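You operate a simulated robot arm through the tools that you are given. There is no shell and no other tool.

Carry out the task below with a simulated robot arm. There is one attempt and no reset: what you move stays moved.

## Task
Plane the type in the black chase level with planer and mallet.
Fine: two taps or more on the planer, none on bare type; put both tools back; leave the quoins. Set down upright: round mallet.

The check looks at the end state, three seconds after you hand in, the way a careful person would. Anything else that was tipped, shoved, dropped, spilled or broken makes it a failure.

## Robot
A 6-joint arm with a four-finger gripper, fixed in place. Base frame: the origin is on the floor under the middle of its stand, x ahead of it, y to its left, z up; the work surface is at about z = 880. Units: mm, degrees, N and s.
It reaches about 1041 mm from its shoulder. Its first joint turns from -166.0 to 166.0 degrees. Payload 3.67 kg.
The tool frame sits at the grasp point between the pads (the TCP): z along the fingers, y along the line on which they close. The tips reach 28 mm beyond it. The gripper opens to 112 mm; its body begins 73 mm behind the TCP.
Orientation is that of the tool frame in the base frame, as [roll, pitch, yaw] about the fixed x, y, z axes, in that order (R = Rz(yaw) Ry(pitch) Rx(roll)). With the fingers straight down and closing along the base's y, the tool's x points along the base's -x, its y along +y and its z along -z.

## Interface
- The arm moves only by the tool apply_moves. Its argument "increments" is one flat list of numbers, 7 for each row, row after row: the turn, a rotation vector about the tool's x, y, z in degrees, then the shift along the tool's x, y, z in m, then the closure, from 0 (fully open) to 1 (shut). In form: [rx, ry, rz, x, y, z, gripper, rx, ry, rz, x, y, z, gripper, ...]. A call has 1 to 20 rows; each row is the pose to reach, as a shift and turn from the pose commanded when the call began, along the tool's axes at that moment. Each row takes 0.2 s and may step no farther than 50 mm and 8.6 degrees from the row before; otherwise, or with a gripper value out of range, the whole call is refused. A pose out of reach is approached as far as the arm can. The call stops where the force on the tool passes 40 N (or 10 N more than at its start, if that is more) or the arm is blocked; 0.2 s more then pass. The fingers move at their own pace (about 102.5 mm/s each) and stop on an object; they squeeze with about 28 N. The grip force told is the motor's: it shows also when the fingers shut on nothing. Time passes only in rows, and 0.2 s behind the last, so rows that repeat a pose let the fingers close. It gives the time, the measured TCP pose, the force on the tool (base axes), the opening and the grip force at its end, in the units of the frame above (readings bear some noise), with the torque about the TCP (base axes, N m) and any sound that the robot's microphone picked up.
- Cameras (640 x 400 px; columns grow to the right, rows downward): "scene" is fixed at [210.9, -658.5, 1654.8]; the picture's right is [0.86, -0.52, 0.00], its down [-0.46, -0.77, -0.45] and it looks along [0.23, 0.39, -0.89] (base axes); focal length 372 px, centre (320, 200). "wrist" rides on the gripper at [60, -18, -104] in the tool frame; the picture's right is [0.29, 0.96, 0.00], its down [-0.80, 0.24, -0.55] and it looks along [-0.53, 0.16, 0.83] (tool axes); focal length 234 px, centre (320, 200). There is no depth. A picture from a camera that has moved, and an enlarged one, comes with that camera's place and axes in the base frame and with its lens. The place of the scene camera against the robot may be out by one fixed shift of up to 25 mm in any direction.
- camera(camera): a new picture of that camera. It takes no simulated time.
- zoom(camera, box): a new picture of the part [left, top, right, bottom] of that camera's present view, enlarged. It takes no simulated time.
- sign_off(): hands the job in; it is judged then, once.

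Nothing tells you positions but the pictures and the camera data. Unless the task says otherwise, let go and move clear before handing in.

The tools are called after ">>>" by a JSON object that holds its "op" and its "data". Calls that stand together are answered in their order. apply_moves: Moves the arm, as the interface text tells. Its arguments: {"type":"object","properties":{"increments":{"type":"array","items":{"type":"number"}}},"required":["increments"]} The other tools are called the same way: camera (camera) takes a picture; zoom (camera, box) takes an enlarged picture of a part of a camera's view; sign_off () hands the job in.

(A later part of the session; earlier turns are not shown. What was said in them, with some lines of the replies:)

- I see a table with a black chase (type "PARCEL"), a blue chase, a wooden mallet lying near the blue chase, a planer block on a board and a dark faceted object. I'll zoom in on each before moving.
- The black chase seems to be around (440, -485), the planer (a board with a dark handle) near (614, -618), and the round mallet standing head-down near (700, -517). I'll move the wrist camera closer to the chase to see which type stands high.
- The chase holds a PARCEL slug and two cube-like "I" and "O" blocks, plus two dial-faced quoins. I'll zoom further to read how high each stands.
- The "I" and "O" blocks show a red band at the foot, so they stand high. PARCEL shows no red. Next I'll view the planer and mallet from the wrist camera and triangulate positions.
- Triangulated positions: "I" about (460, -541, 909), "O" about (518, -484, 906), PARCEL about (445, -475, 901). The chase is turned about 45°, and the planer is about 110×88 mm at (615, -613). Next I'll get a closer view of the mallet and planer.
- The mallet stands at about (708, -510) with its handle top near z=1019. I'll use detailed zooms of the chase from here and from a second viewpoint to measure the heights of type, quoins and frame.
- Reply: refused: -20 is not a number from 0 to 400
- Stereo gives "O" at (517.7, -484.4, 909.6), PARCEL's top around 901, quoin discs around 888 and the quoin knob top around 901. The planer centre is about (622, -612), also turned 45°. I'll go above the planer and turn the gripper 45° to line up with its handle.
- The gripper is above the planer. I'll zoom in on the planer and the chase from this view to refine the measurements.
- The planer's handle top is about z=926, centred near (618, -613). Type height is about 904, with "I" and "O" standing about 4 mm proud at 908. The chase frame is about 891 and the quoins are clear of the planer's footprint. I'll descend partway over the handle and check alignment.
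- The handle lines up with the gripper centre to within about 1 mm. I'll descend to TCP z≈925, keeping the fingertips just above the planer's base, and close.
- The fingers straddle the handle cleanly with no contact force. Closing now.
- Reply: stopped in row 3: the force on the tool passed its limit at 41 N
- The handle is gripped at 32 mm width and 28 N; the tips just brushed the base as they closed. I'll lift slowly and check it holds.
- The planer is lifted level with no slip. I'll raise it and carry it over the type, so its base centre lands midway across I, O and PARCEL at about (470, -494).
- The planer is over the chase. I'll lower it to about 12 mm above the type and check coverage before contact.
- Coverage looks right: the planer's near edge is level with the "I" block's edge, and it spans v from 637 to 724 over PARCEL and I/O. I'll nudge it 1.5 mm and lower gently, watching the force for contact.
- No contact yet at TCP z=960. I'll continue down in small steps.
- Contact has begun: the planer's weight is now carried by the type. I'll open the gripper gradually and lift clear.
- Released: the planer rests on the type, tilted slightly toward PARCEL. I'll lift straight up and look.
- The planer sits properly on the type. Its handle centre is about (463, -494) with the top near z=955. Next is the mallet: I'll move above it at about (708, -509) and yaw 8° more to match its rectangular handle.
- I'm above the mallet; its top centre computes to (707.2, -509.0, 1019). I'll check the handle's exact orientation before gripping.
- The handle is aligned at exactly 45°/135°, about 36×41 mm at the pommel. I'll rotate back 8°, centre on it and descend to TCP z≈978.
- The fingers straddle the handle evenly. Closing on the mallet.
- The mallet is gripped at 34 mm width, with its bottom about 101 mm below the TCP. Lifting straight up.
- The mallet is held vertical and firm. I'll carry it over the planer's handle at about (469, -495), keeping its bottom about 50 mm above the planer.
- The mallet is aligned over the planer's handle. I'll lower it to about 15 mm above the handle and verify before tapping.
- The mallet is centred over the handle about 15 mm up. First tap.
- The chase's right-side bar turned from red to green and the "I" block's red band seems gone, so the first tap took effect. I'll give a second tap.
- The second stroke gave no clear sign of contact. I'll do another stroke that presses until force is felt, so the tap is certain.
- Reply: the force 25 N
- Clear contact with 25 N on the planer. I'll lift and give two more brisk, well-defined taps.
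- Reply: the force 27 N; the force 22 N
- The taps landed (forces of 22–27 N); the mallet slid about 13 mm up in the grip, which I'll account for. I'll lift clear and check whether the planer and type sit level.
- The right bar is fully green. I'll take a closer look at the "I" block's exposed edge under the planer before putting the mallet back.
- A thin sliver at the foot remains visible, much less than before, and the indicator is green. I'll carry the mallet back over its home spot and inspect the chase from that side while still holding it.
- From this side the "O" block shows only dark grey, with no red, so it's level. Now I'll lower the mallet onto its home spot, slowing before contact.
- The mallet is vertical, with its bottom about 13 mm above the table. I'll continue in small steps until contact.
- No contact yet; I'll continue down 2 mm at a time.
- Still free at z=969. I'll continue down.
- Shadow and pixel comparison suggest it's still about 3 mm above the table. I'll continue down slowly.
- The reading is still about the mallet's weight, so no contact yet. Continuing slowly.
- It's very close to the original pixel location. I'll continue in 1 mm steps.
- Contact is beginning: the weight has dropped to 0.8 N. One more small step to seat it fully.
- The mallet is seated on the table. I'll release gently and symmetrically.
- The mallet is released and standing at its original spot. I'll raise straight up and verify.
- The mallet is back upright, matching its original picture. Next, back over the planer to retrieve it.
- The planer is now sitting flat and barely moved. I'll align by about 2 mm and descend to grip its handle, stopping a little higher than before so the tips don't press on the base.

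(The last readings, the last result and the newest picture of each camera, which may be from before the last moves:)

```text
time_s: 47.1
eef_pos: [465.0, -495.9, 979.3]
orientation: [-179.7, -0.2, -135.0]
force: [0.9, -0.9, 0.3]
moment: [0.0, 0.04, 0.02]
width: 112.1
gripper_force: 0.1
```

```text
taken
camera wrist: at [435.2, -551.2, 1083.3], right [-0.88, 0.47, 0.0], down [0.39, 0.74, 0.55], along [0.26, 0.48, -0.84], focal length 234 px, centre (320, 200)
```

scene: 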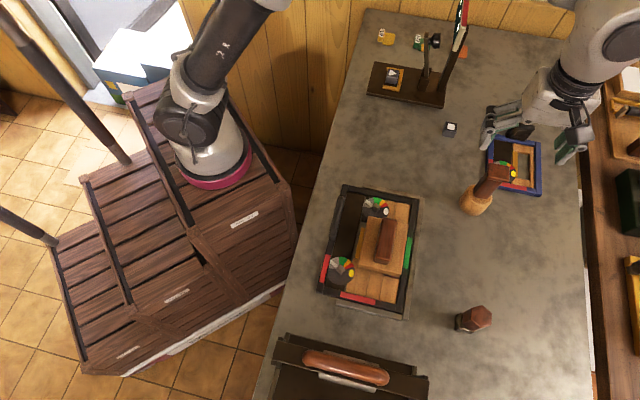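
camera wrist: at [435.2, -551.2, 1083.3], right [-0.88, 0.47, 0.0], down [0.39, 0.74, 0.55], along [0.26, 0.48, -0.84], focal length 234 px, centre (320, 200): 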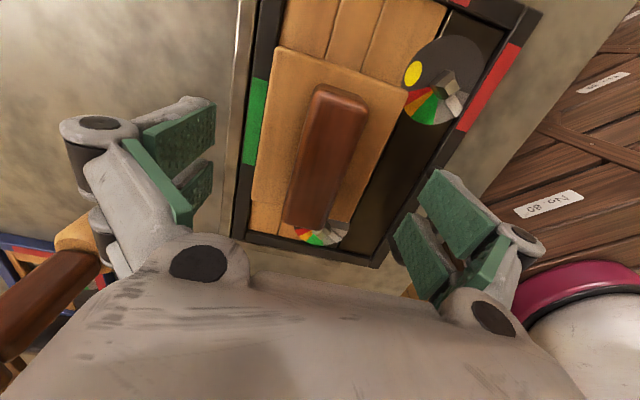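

Alignment is within about 1 mm. I'll descend the last 24 mm and close.

>>> {"op": "apply_moves", "data": {"increments": [0, 0, 0, 0.001, 0, 0.012, 0, 0, 0, 0, 0.001, 0, 0.023, 0, 0, 0, 0, 0.001, 0, 0.023, 0]}}

>>> {"op": "apply_moves", "data": {"increments": [0, 0, 0, 0, 0, 0, 0.5, 0, 0, 0, 0, 0, 0, 0.6, 0, 0, 0, 0, 0, 0, 0.68, 0, 0, 0, 0, 0, 0, 1, 0, 0, 0, 0, 0, 0, 1, 0, 0, 0, 0, 0, 0, 1]}}

>>> {"op": "camera", "data": {"camera": "wrist"}}

>>> {"op": "zoom", "data": {"camera": "scene", "box": [340, 190, 430, 300]}}

```text
time_s: 47.9
eef_pos: [464.3, -496.2, 957.6]
orientation: [-179.7, -0.3, -134.8]
force: [0.7, -0.4, -0.2]
moment: [0.0, -0.01, 0.03]
width: 112.3
gripper_force: 0.0
```

```text
time_s: 49.3
eef_pos: [464.3, -495.9, 956.8]
orientation: [-179.6, -0.2, -134.9]
force: [-0.5, 1.6, 0.9]
moment: [0.04, 0.02, 0.03]
width: 31.7
gripper_force: 27.5
```

```text
taken
camera wrist: at [435.5, -552.2, 1061.4], right [-0.88, 0.47, 0.0], down [0.39, 0.74, 0.55], along [0.26, 0.48, -0.84], focal length 234 px, centre (320, 200)
```

wrist: 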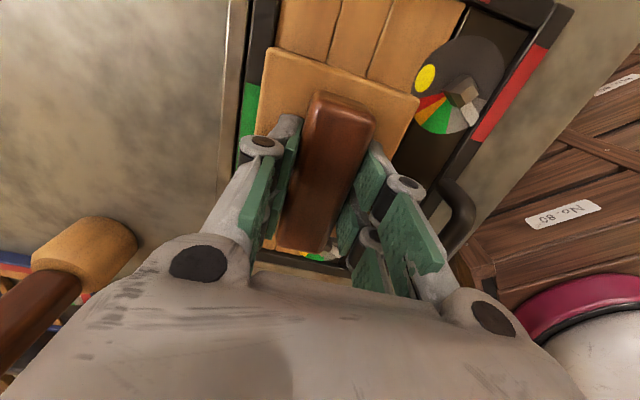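

```text
3.64 times, centred on (385, 245) of scene
camera zoom: at [210.9, -658.5, 1654.8], right [0.86, -0.52, 0.0], down [-0.46, -0.77, -0.45], along [0.23, 0.39, -0.89], focal length 1352 px, centre (84, 36)
```

zoom: 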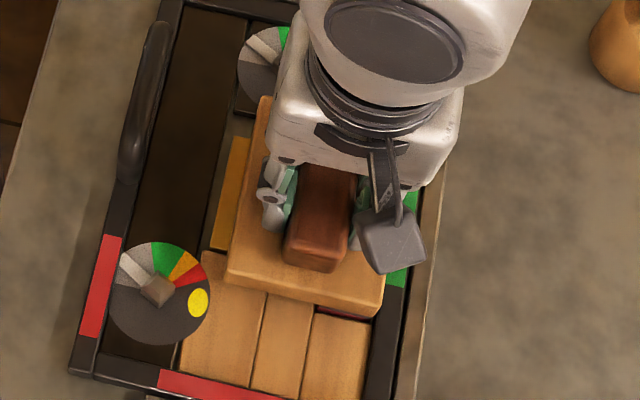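

The planer is gripped with minimal force. Lifting straight up off the type.

>>> {"op": "apply_moves", "data": {"increments": [0, 0, 0, 0, 0, -0.004, 1, 0, 0, 0, 0, 0, -0.012, 1, 0, 0, 0, 0, 0, -0.035, 1, 0, 0, 0, 0, 0, -0.065, 1, 0, 0, 0, 0, 0, -0.085, 1, 0, 0, 0, 0, 0, -0.085, 1]}}

>>> {"op": "camera", "data": {"camera": "wrist"}}

>>> {"op": "zoom", "data": {"camera": "scene", "box": [340, 190, 430, 300]}}

```text
time_s: 50.7
eef_pos: [465.3, -497.7, 1042.1]
orientation: [-179.7, -0.2, -134.9]
force: [0.2, 0.0, -1.9]
moment: [-0.01, 0.03, -0.03]
width: 31.9
gripper_force: 28.5
```

```text
taken
camera wrist: at [436.5, -551.5, 1146.0], right [-0.88, 0.47, 0.0], down [0.39, 0.74, 0.55], along [0.26, 0.48, -0.84], focal length 234 px, centre (320, 200)
```

wrist: 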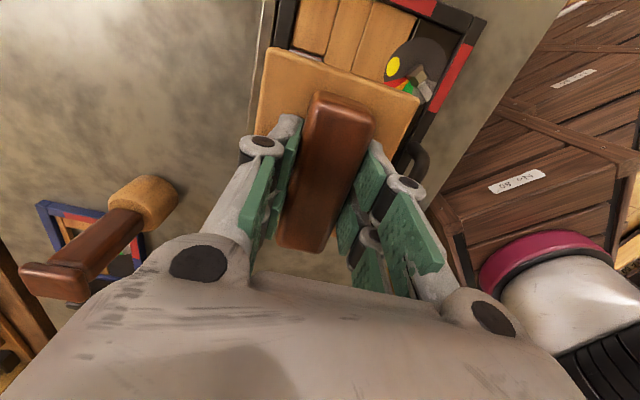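

```text
3.64 times, centred on (385, 245) of scene
camera zoom: at [210.9, -658.5, 1654.8], right [0.86, -0.52, 0.0], down [-0.46, -0.77, -0.45], along [0.23, 0.39, -0.89], focal length 1352 px, centre (84, 36)
```

zoom: 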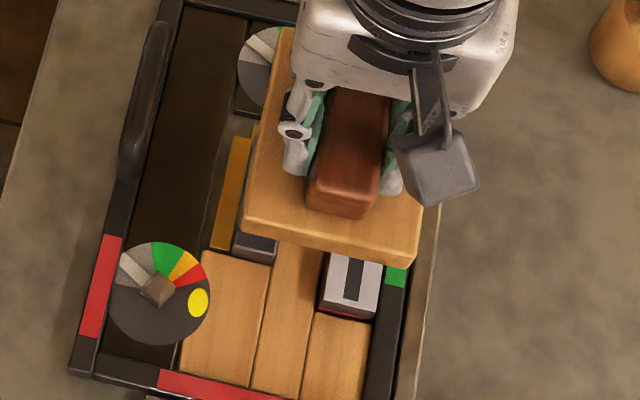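

The planer is lifted. "I" shows only a thin line at its foot now and the bar is green. I'll carry the planer back to its home at about (617, -614).

>>> {"op": "apply_moves", "data": {"increments": [0, 0, 0, -0.002, -0.018, 0, 1, 0, 0, 0, -0.006, -0.055, 0, 1, 0, 0, 0, -0.011, -0.095, 0, 1, 0, 0, 0, -0.016, -0.135, 0, 1, 0, 0, 0, -0.021, -0.17, 0, 1, 0, 0, 0, -0.0245, -0.1901, 0, 1, 0, 0, 0, -0.0245, -0.1901, 0, 1, 0, 0, 0, -0.0245, -0.1901, 0, 1]}}

>>> {"op": "zoom", "data": {"camera": "scene", "box": [340, 190, 430, 300]}}

>>> {"op": "zoom", "data": {"camera": "wrist", "box": [440, 0, 600, 140]}}

>>> {"op": "camera", "data": {"camera": "wrist"}}

```text
time_s: 52.5
eef_pos: [617.1, -610.9, 1042.8]
orientation: [-179.7, -0.2, -135.0]
force: [0.8, -0.1, -1.8]
moment: [-0.02, 0.0, 0.0]
width: 31.9
gripper_force: 27.8
```

```text
3.64 times, centred on (385, 245) of scene
camera zoom: at [210.9, -658.5, 1654.8], right [0.86, -0.52, 0.0], down [-0.46, -0.77, -0.45], along [0.23, 0.39, -0.89], focal length 1352 px, centre (84, 36)
```

zoom: 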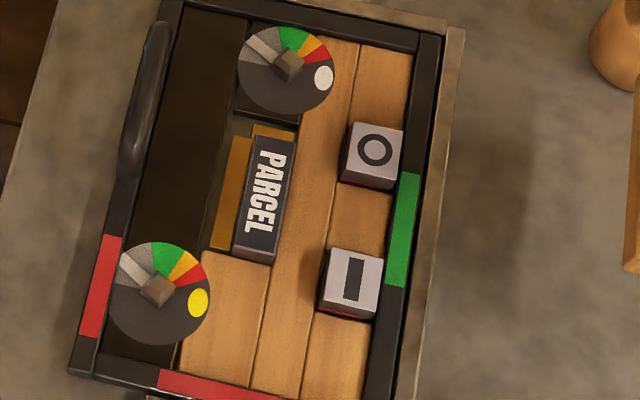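

```text
2.86 times, centred on (520, 70) of wrist
camera zoom: at [587.6, -666.2, 1146.9], right [-0.88, 0.47, 0.0], down [0.39, 0.74, 0.55], along [0.26, 0.48, -0.84], focal length 669 px, centre (-251, 571)
```

zoom: 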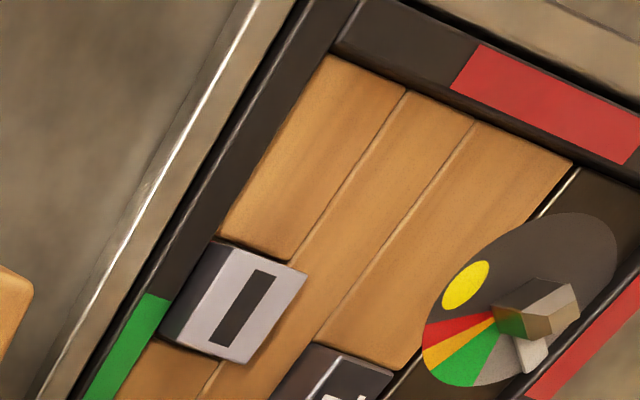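

```text
taken
camera wrist: at [587.6, -666.2, 1146.9], right [-0.88, 0.47, 0.0], down [0.39, 0.74, 0.55], along [0.26, 0.48, -0.84], focal length 234 px, centre (320, 200)
```

wrist: 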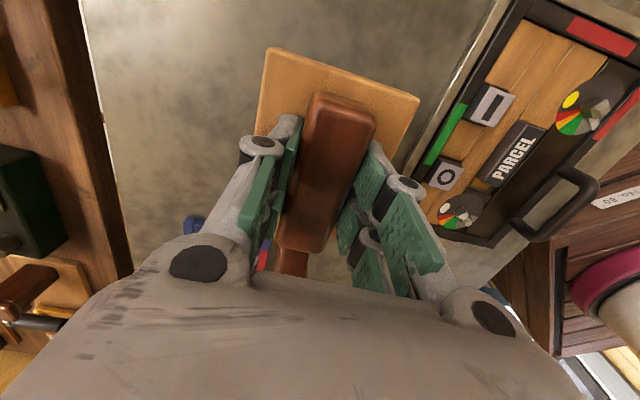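

The red bands on "I" and "O" are now essentially hidden. A closer look to confirm level before I set the planer down.

>>> {"op": "zoom", "data": {"camera": "scene", "box": [370, 215, 415, 275]}}

>>> {"op": "zoom", "data": {"camera": "wrist", "box": [420, 70, 560, 200]}}

```text
6.67 times, centred on (392, 245) of scene
camera zoom: at [210.9, -658.5, 1654.8], right [0.86, -0.52, 0.0], down [-0.46, -0.77, -0.45], along [0.23, 0.39, -0.89], focal length 2478 px, centre (-163, -100)
```

zoom: 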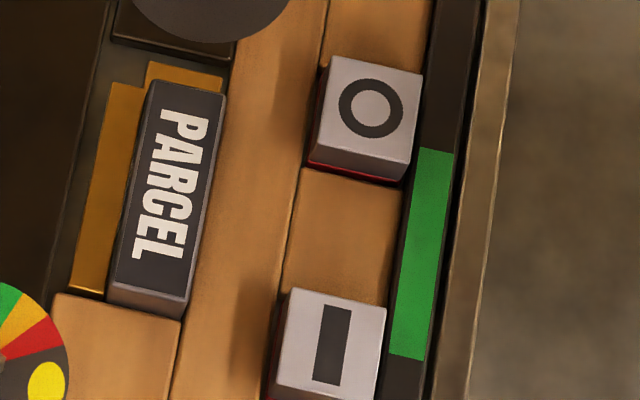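

```text
3.08 times, centred on (490, 135) of wrist
camera zoom: at [587.6, -666.2, 1146.9], right [-0.88, 0.47, 0.0], down [0.39, 0.74, 0.55], along [0.26, 0.48, -0.84], focal length 720 px, centre (-203, 400)
```

zoom: 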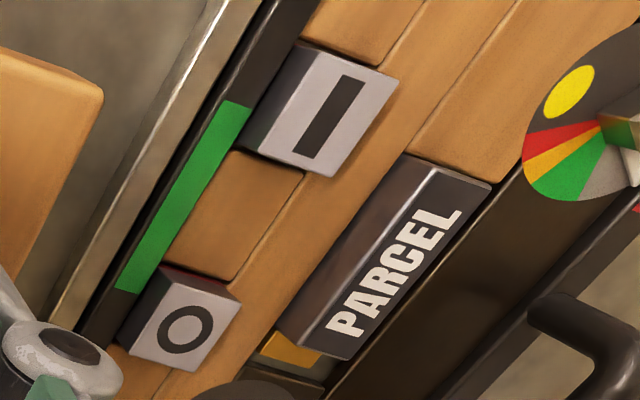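

The type is level: "O" now triangulates to z≈904, matching PARCEL. I'll lower the planer back to its home spot.

>>> {"op": "apply_moves", "data": {"increments": [0, 0, 0, 0, 0, 0.035, 1, 0, 0, 0, 0, 0, 0.07, 1, 0, 0, 0, 0, 0, 0.09, 1, 0, 0, 0, 0, 0, 0.1, 1, 0, 0, 0, 0, 0, 0.1, 1]}}

>>> {"op": "zoom", "data": {"camera": "scene", "box": [420, 210, 560, 350]}}

>>> {"op": "camera", "data": {"camera": "wrist"}}

```text
time_s: 53.7
eef_pos: [616.1, -615.0, 943.0]
orientation: [-179.7, -0.2, -135.0]
force: [-0.1, 0.6, -1.7]
moment: [-0.02, 0.03, -0.01]
width: 31.8
gripper_force: 28.1
```

```text
2.86 times, centred on (490, 280) of scene
camera zoom: at [210.9, -658.5, 1654.8], right [0.86, -0.52, 0.0], down [-0.46, -0.77, -0.45], along [0.23, 0.39, -0.89], focal length 1062 px, centre (-166, -29)
```

zoom: 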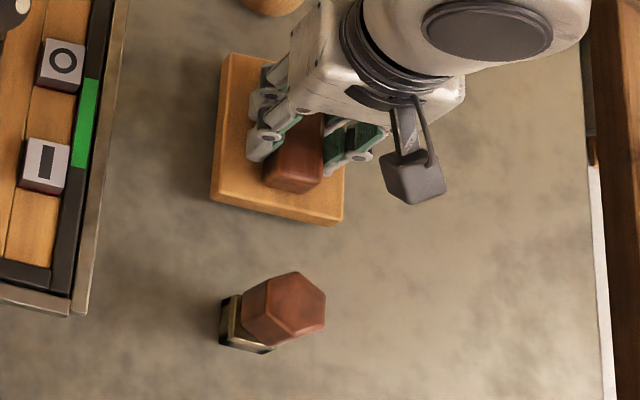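

```text
taken
camera wrist: at [587.7, -668.8, 1046.1], right [-0.88, 0.47, 0.0], down [0.39, 0.74, 0.55], along [0.26, 0.48, -0.84], focal length 234 px, centre (320, 200)
```

wrist: 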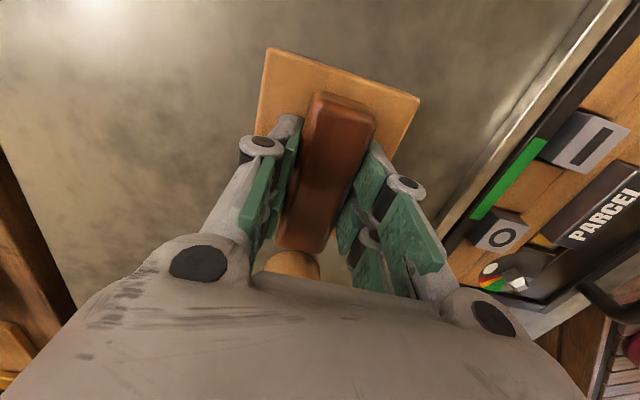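

The pixel position matches the original. I'll lower the last centimetre carefully.

>>> {"op": "apply_moves", "data": {"increments": [0, 0, 0, 0, 0, 0.003, 1, 0, 0, 0, 0, 0, 0.006, 1, 0, 0, 0, 0, 0, 0.008, 1, 0, 0, 0, 0, 0, 0.008, 1]}}

```text
time_s: 54.7
eef_pos: [616.6, -613.0, 935.1]
orientation: [-179.7, -0.2, -135.0]
force: [0.2, 0.7, -2.2]
moment: [-0.01, 0.0, -0.02]
width: 31.7
gripper_force: 28.2
```

>>> {"op": "apply_moves", "data": {"increments": [0, 0, 0, 0, 0, 0.001, 1, 0, 0, 0, 0, 0, 0.002, 1, 0, 0, 0, 0, 0, 0.002, 1]}}

```text
time_s: 55.5
eef_pos: [617.1, -613.6, 933.6]
orientation: [-179.6, -0.1, -135.0]
force: [0.6, 2.2, 9.7]
moment: [0.41, -0.05, -0.01]
width: 31.8
gripper_force: 27.9
```

The planer is in contact with the table. Releasing gradually.

>>> {"op": "apply_moves", "data": {"increments": [0, 0, 0, 0, 0, 0, 0.74, 0, 0, 0, 0, 0, 0, 0.7, 0, 0, 0, 0, 0, 0, 0.6, 0, 0, 0, 0, 0, 0, 0.4, 0, 0, 0, 0, 0, 0, 0.2, 0, 0, 0, 0, 0, 0, 0.2]}}

>>> {"op": "apply_moves", "data": {"increments": [0, 0, 0, 0, 0, -0.03, 0.1, 0, 0, 0, 0, 0, -0.07, 0, 0, 0, 0, 0, 0, -0.12, 0, 0, 0, 0, 0, 0, -0.17, 0, 0, 0, 0, 0, 0, -0.2, 0, 0, 0, 0, 0, 0, -0.2, 0]}}

>>> {"op": "camera", "data": {"camera": "scene"}}

>>> {"op": "zoom", "data": {"camera": "scene", "box": [420, 210, 560, 350]}}

>>> {"op": "camera", "data": {"camera": "wrist"}}

```text
time_s: 56.9
eef_pos: [616.0, -613.3, 931.8]
orientation: [-179.8, -0.2, -135.0]
force: [-0.5, -1.3, -0.3]
moment: [0.02, 0.0, 0.01]
width: 89.7
gripper_force: 0.1
```

```text
time_s: 58.3
eef_pos: [614.2, -614.1, 1131.6]
orientation: [-179.7, -0.2, -135.0]
force: [-0.4, 0.3, -0.1]
moment: [-0.02, -0.01, -0.03]
width: 111.9
gripper_force: 0.0
```

```text
taken
```

scene: 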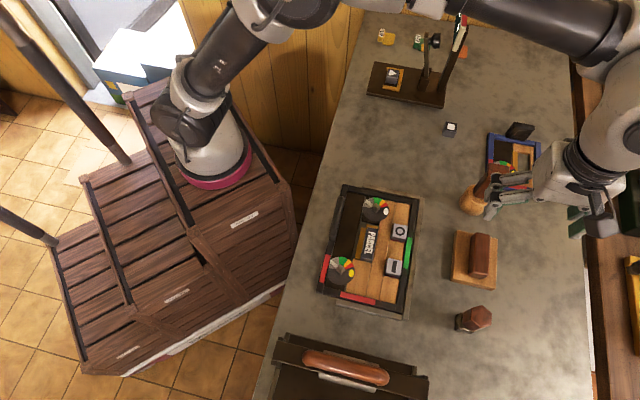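

```text
2.86 times, centred on (490, 280) of scene
camera zoom: at [210.9, -658.5, 1654.8], right [0.86, -0.52, 0.0], down [-0.46, -0.77, -0.45], along [0.23, 0.39, -0.89], focal length 1062 px, centre (-166, -29)
```

zoom: 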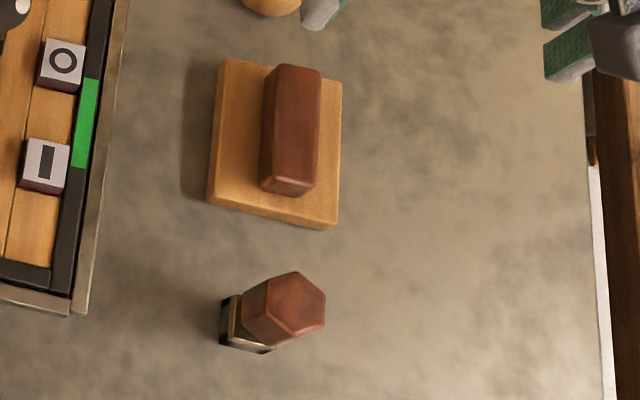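

```text
taken
camera wrist: at [586.1, -667.5, 1235.8], right [-0.88, 0.47, 0.0], down [0.39, 0.74, 0.55], along [0.26, 0.48, -0.84], focal length 234 px, centre (320, 200)
```

wrist: 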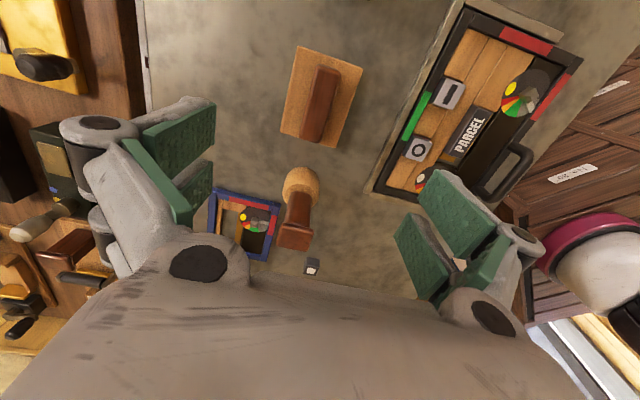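

The planer is back at its original spot and the mallet is upright at its home. I'll do a final comparison of the chase, quoins and the rest with the starting pictures.

>>> {"op": "zoom", "data": {"camera": "scene", "box": [300, 170, 440, 330]}}

>>> {"op": "zoom", "data": {"camera": "scene", "box": [430, 100, 570, 220]}}

>>> {"op": "zoom", "data": {"camera": "wrist", "box": [370, 60, 530, 200]}}

```text
2.50 times, centred on (370, 250) of scene
camera zoom: at [210.9, -658.5, 1654.8], right [0.86, -0.52, 0.0], down [-0.46, -0.77, -0.45], along [0.23, 0.39, -0.89], focal length 929 px, centre (195, 75)
```

zoom: 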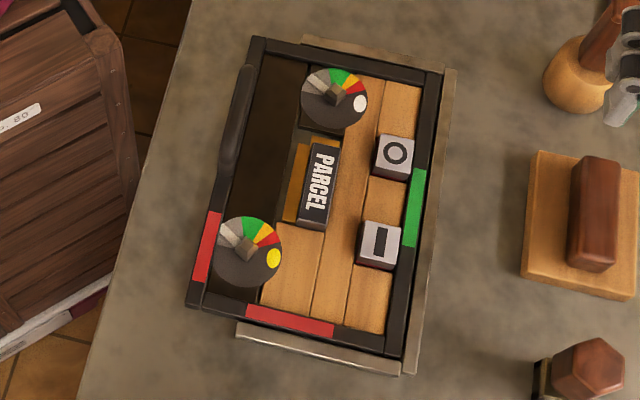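

```text
3.33 times, centred on (500, 160) of scene
camera zoom: at [210.9, -658.5, 1654.8], right [0.86, -0.52, 0.0], down [-0.46, -0.77, -0.45], along [0.23, 0.39, -0.89], focal length 1239 px, centre (-280, 333)
```

zoom: 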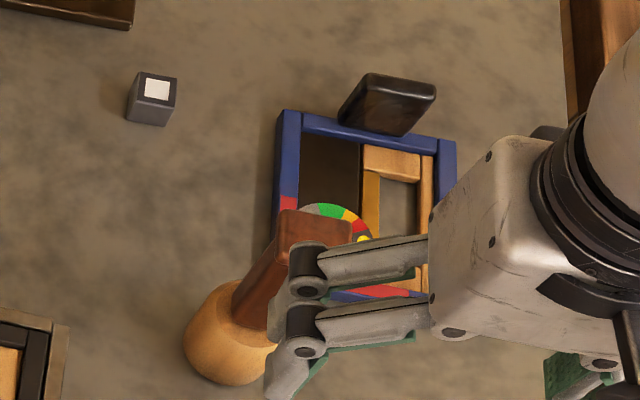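

```text
2.86 times, centred on (450, 130) of wrist
camera zoom: at [586.1, -667.5, 1235.8], right [-0.88, 0.47, 0.0], down [0.39, 0.74, 0.55], along [0.26, 0.48, -0.84], focal length 669 px, centre (-51, 400)
```

zoom: 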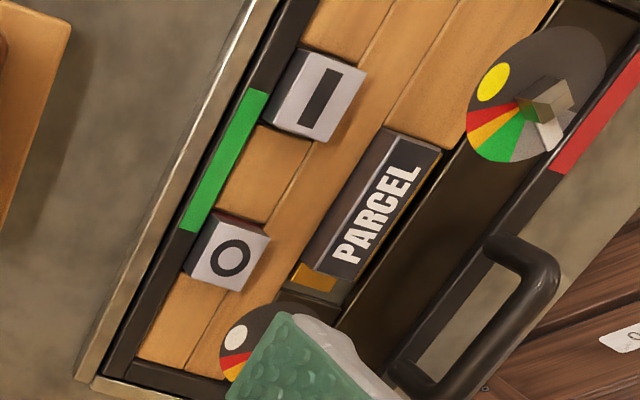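

The type is level with the indicator green. The quoins and chase are unmoved, the planer is back in place, the mallet is upright at home, and the gripper is open and well clear. Handing in.

>>> {"op": "sign_off", "data": {}}

```text
The job is handed in.
```

I planed the type in the black chase level using the planer and the round mallet, and handed the job in.

- **Type:** the "I" and "O" blocks stood about 4 mm high. "O" now measures level with PARCEL at about 904 mm. The red bands on both blocks are hidden apart from a thin sliver down in the gap. The bar on the chase's right side turned from red to green after the first tap.
- **Taps:** I made five strokes, all on the planer's handle and none on bare type. Three registered 22–27 N of contact. The first levelled the type. The second gave no clear sign that it touched.
- **Mallet:** it is standing upright on its head, and it matches its starting position in the pictures. It slid up in the grip during the tapping, so I lowered it in small steps until it touched the table.
- **Planer:** it is back at its starting spot.
- **Everything else:** the quoins, the chase and the objects around it look the same as in the starting pictures. The other two bars on the chase are still red, as they were at the start.
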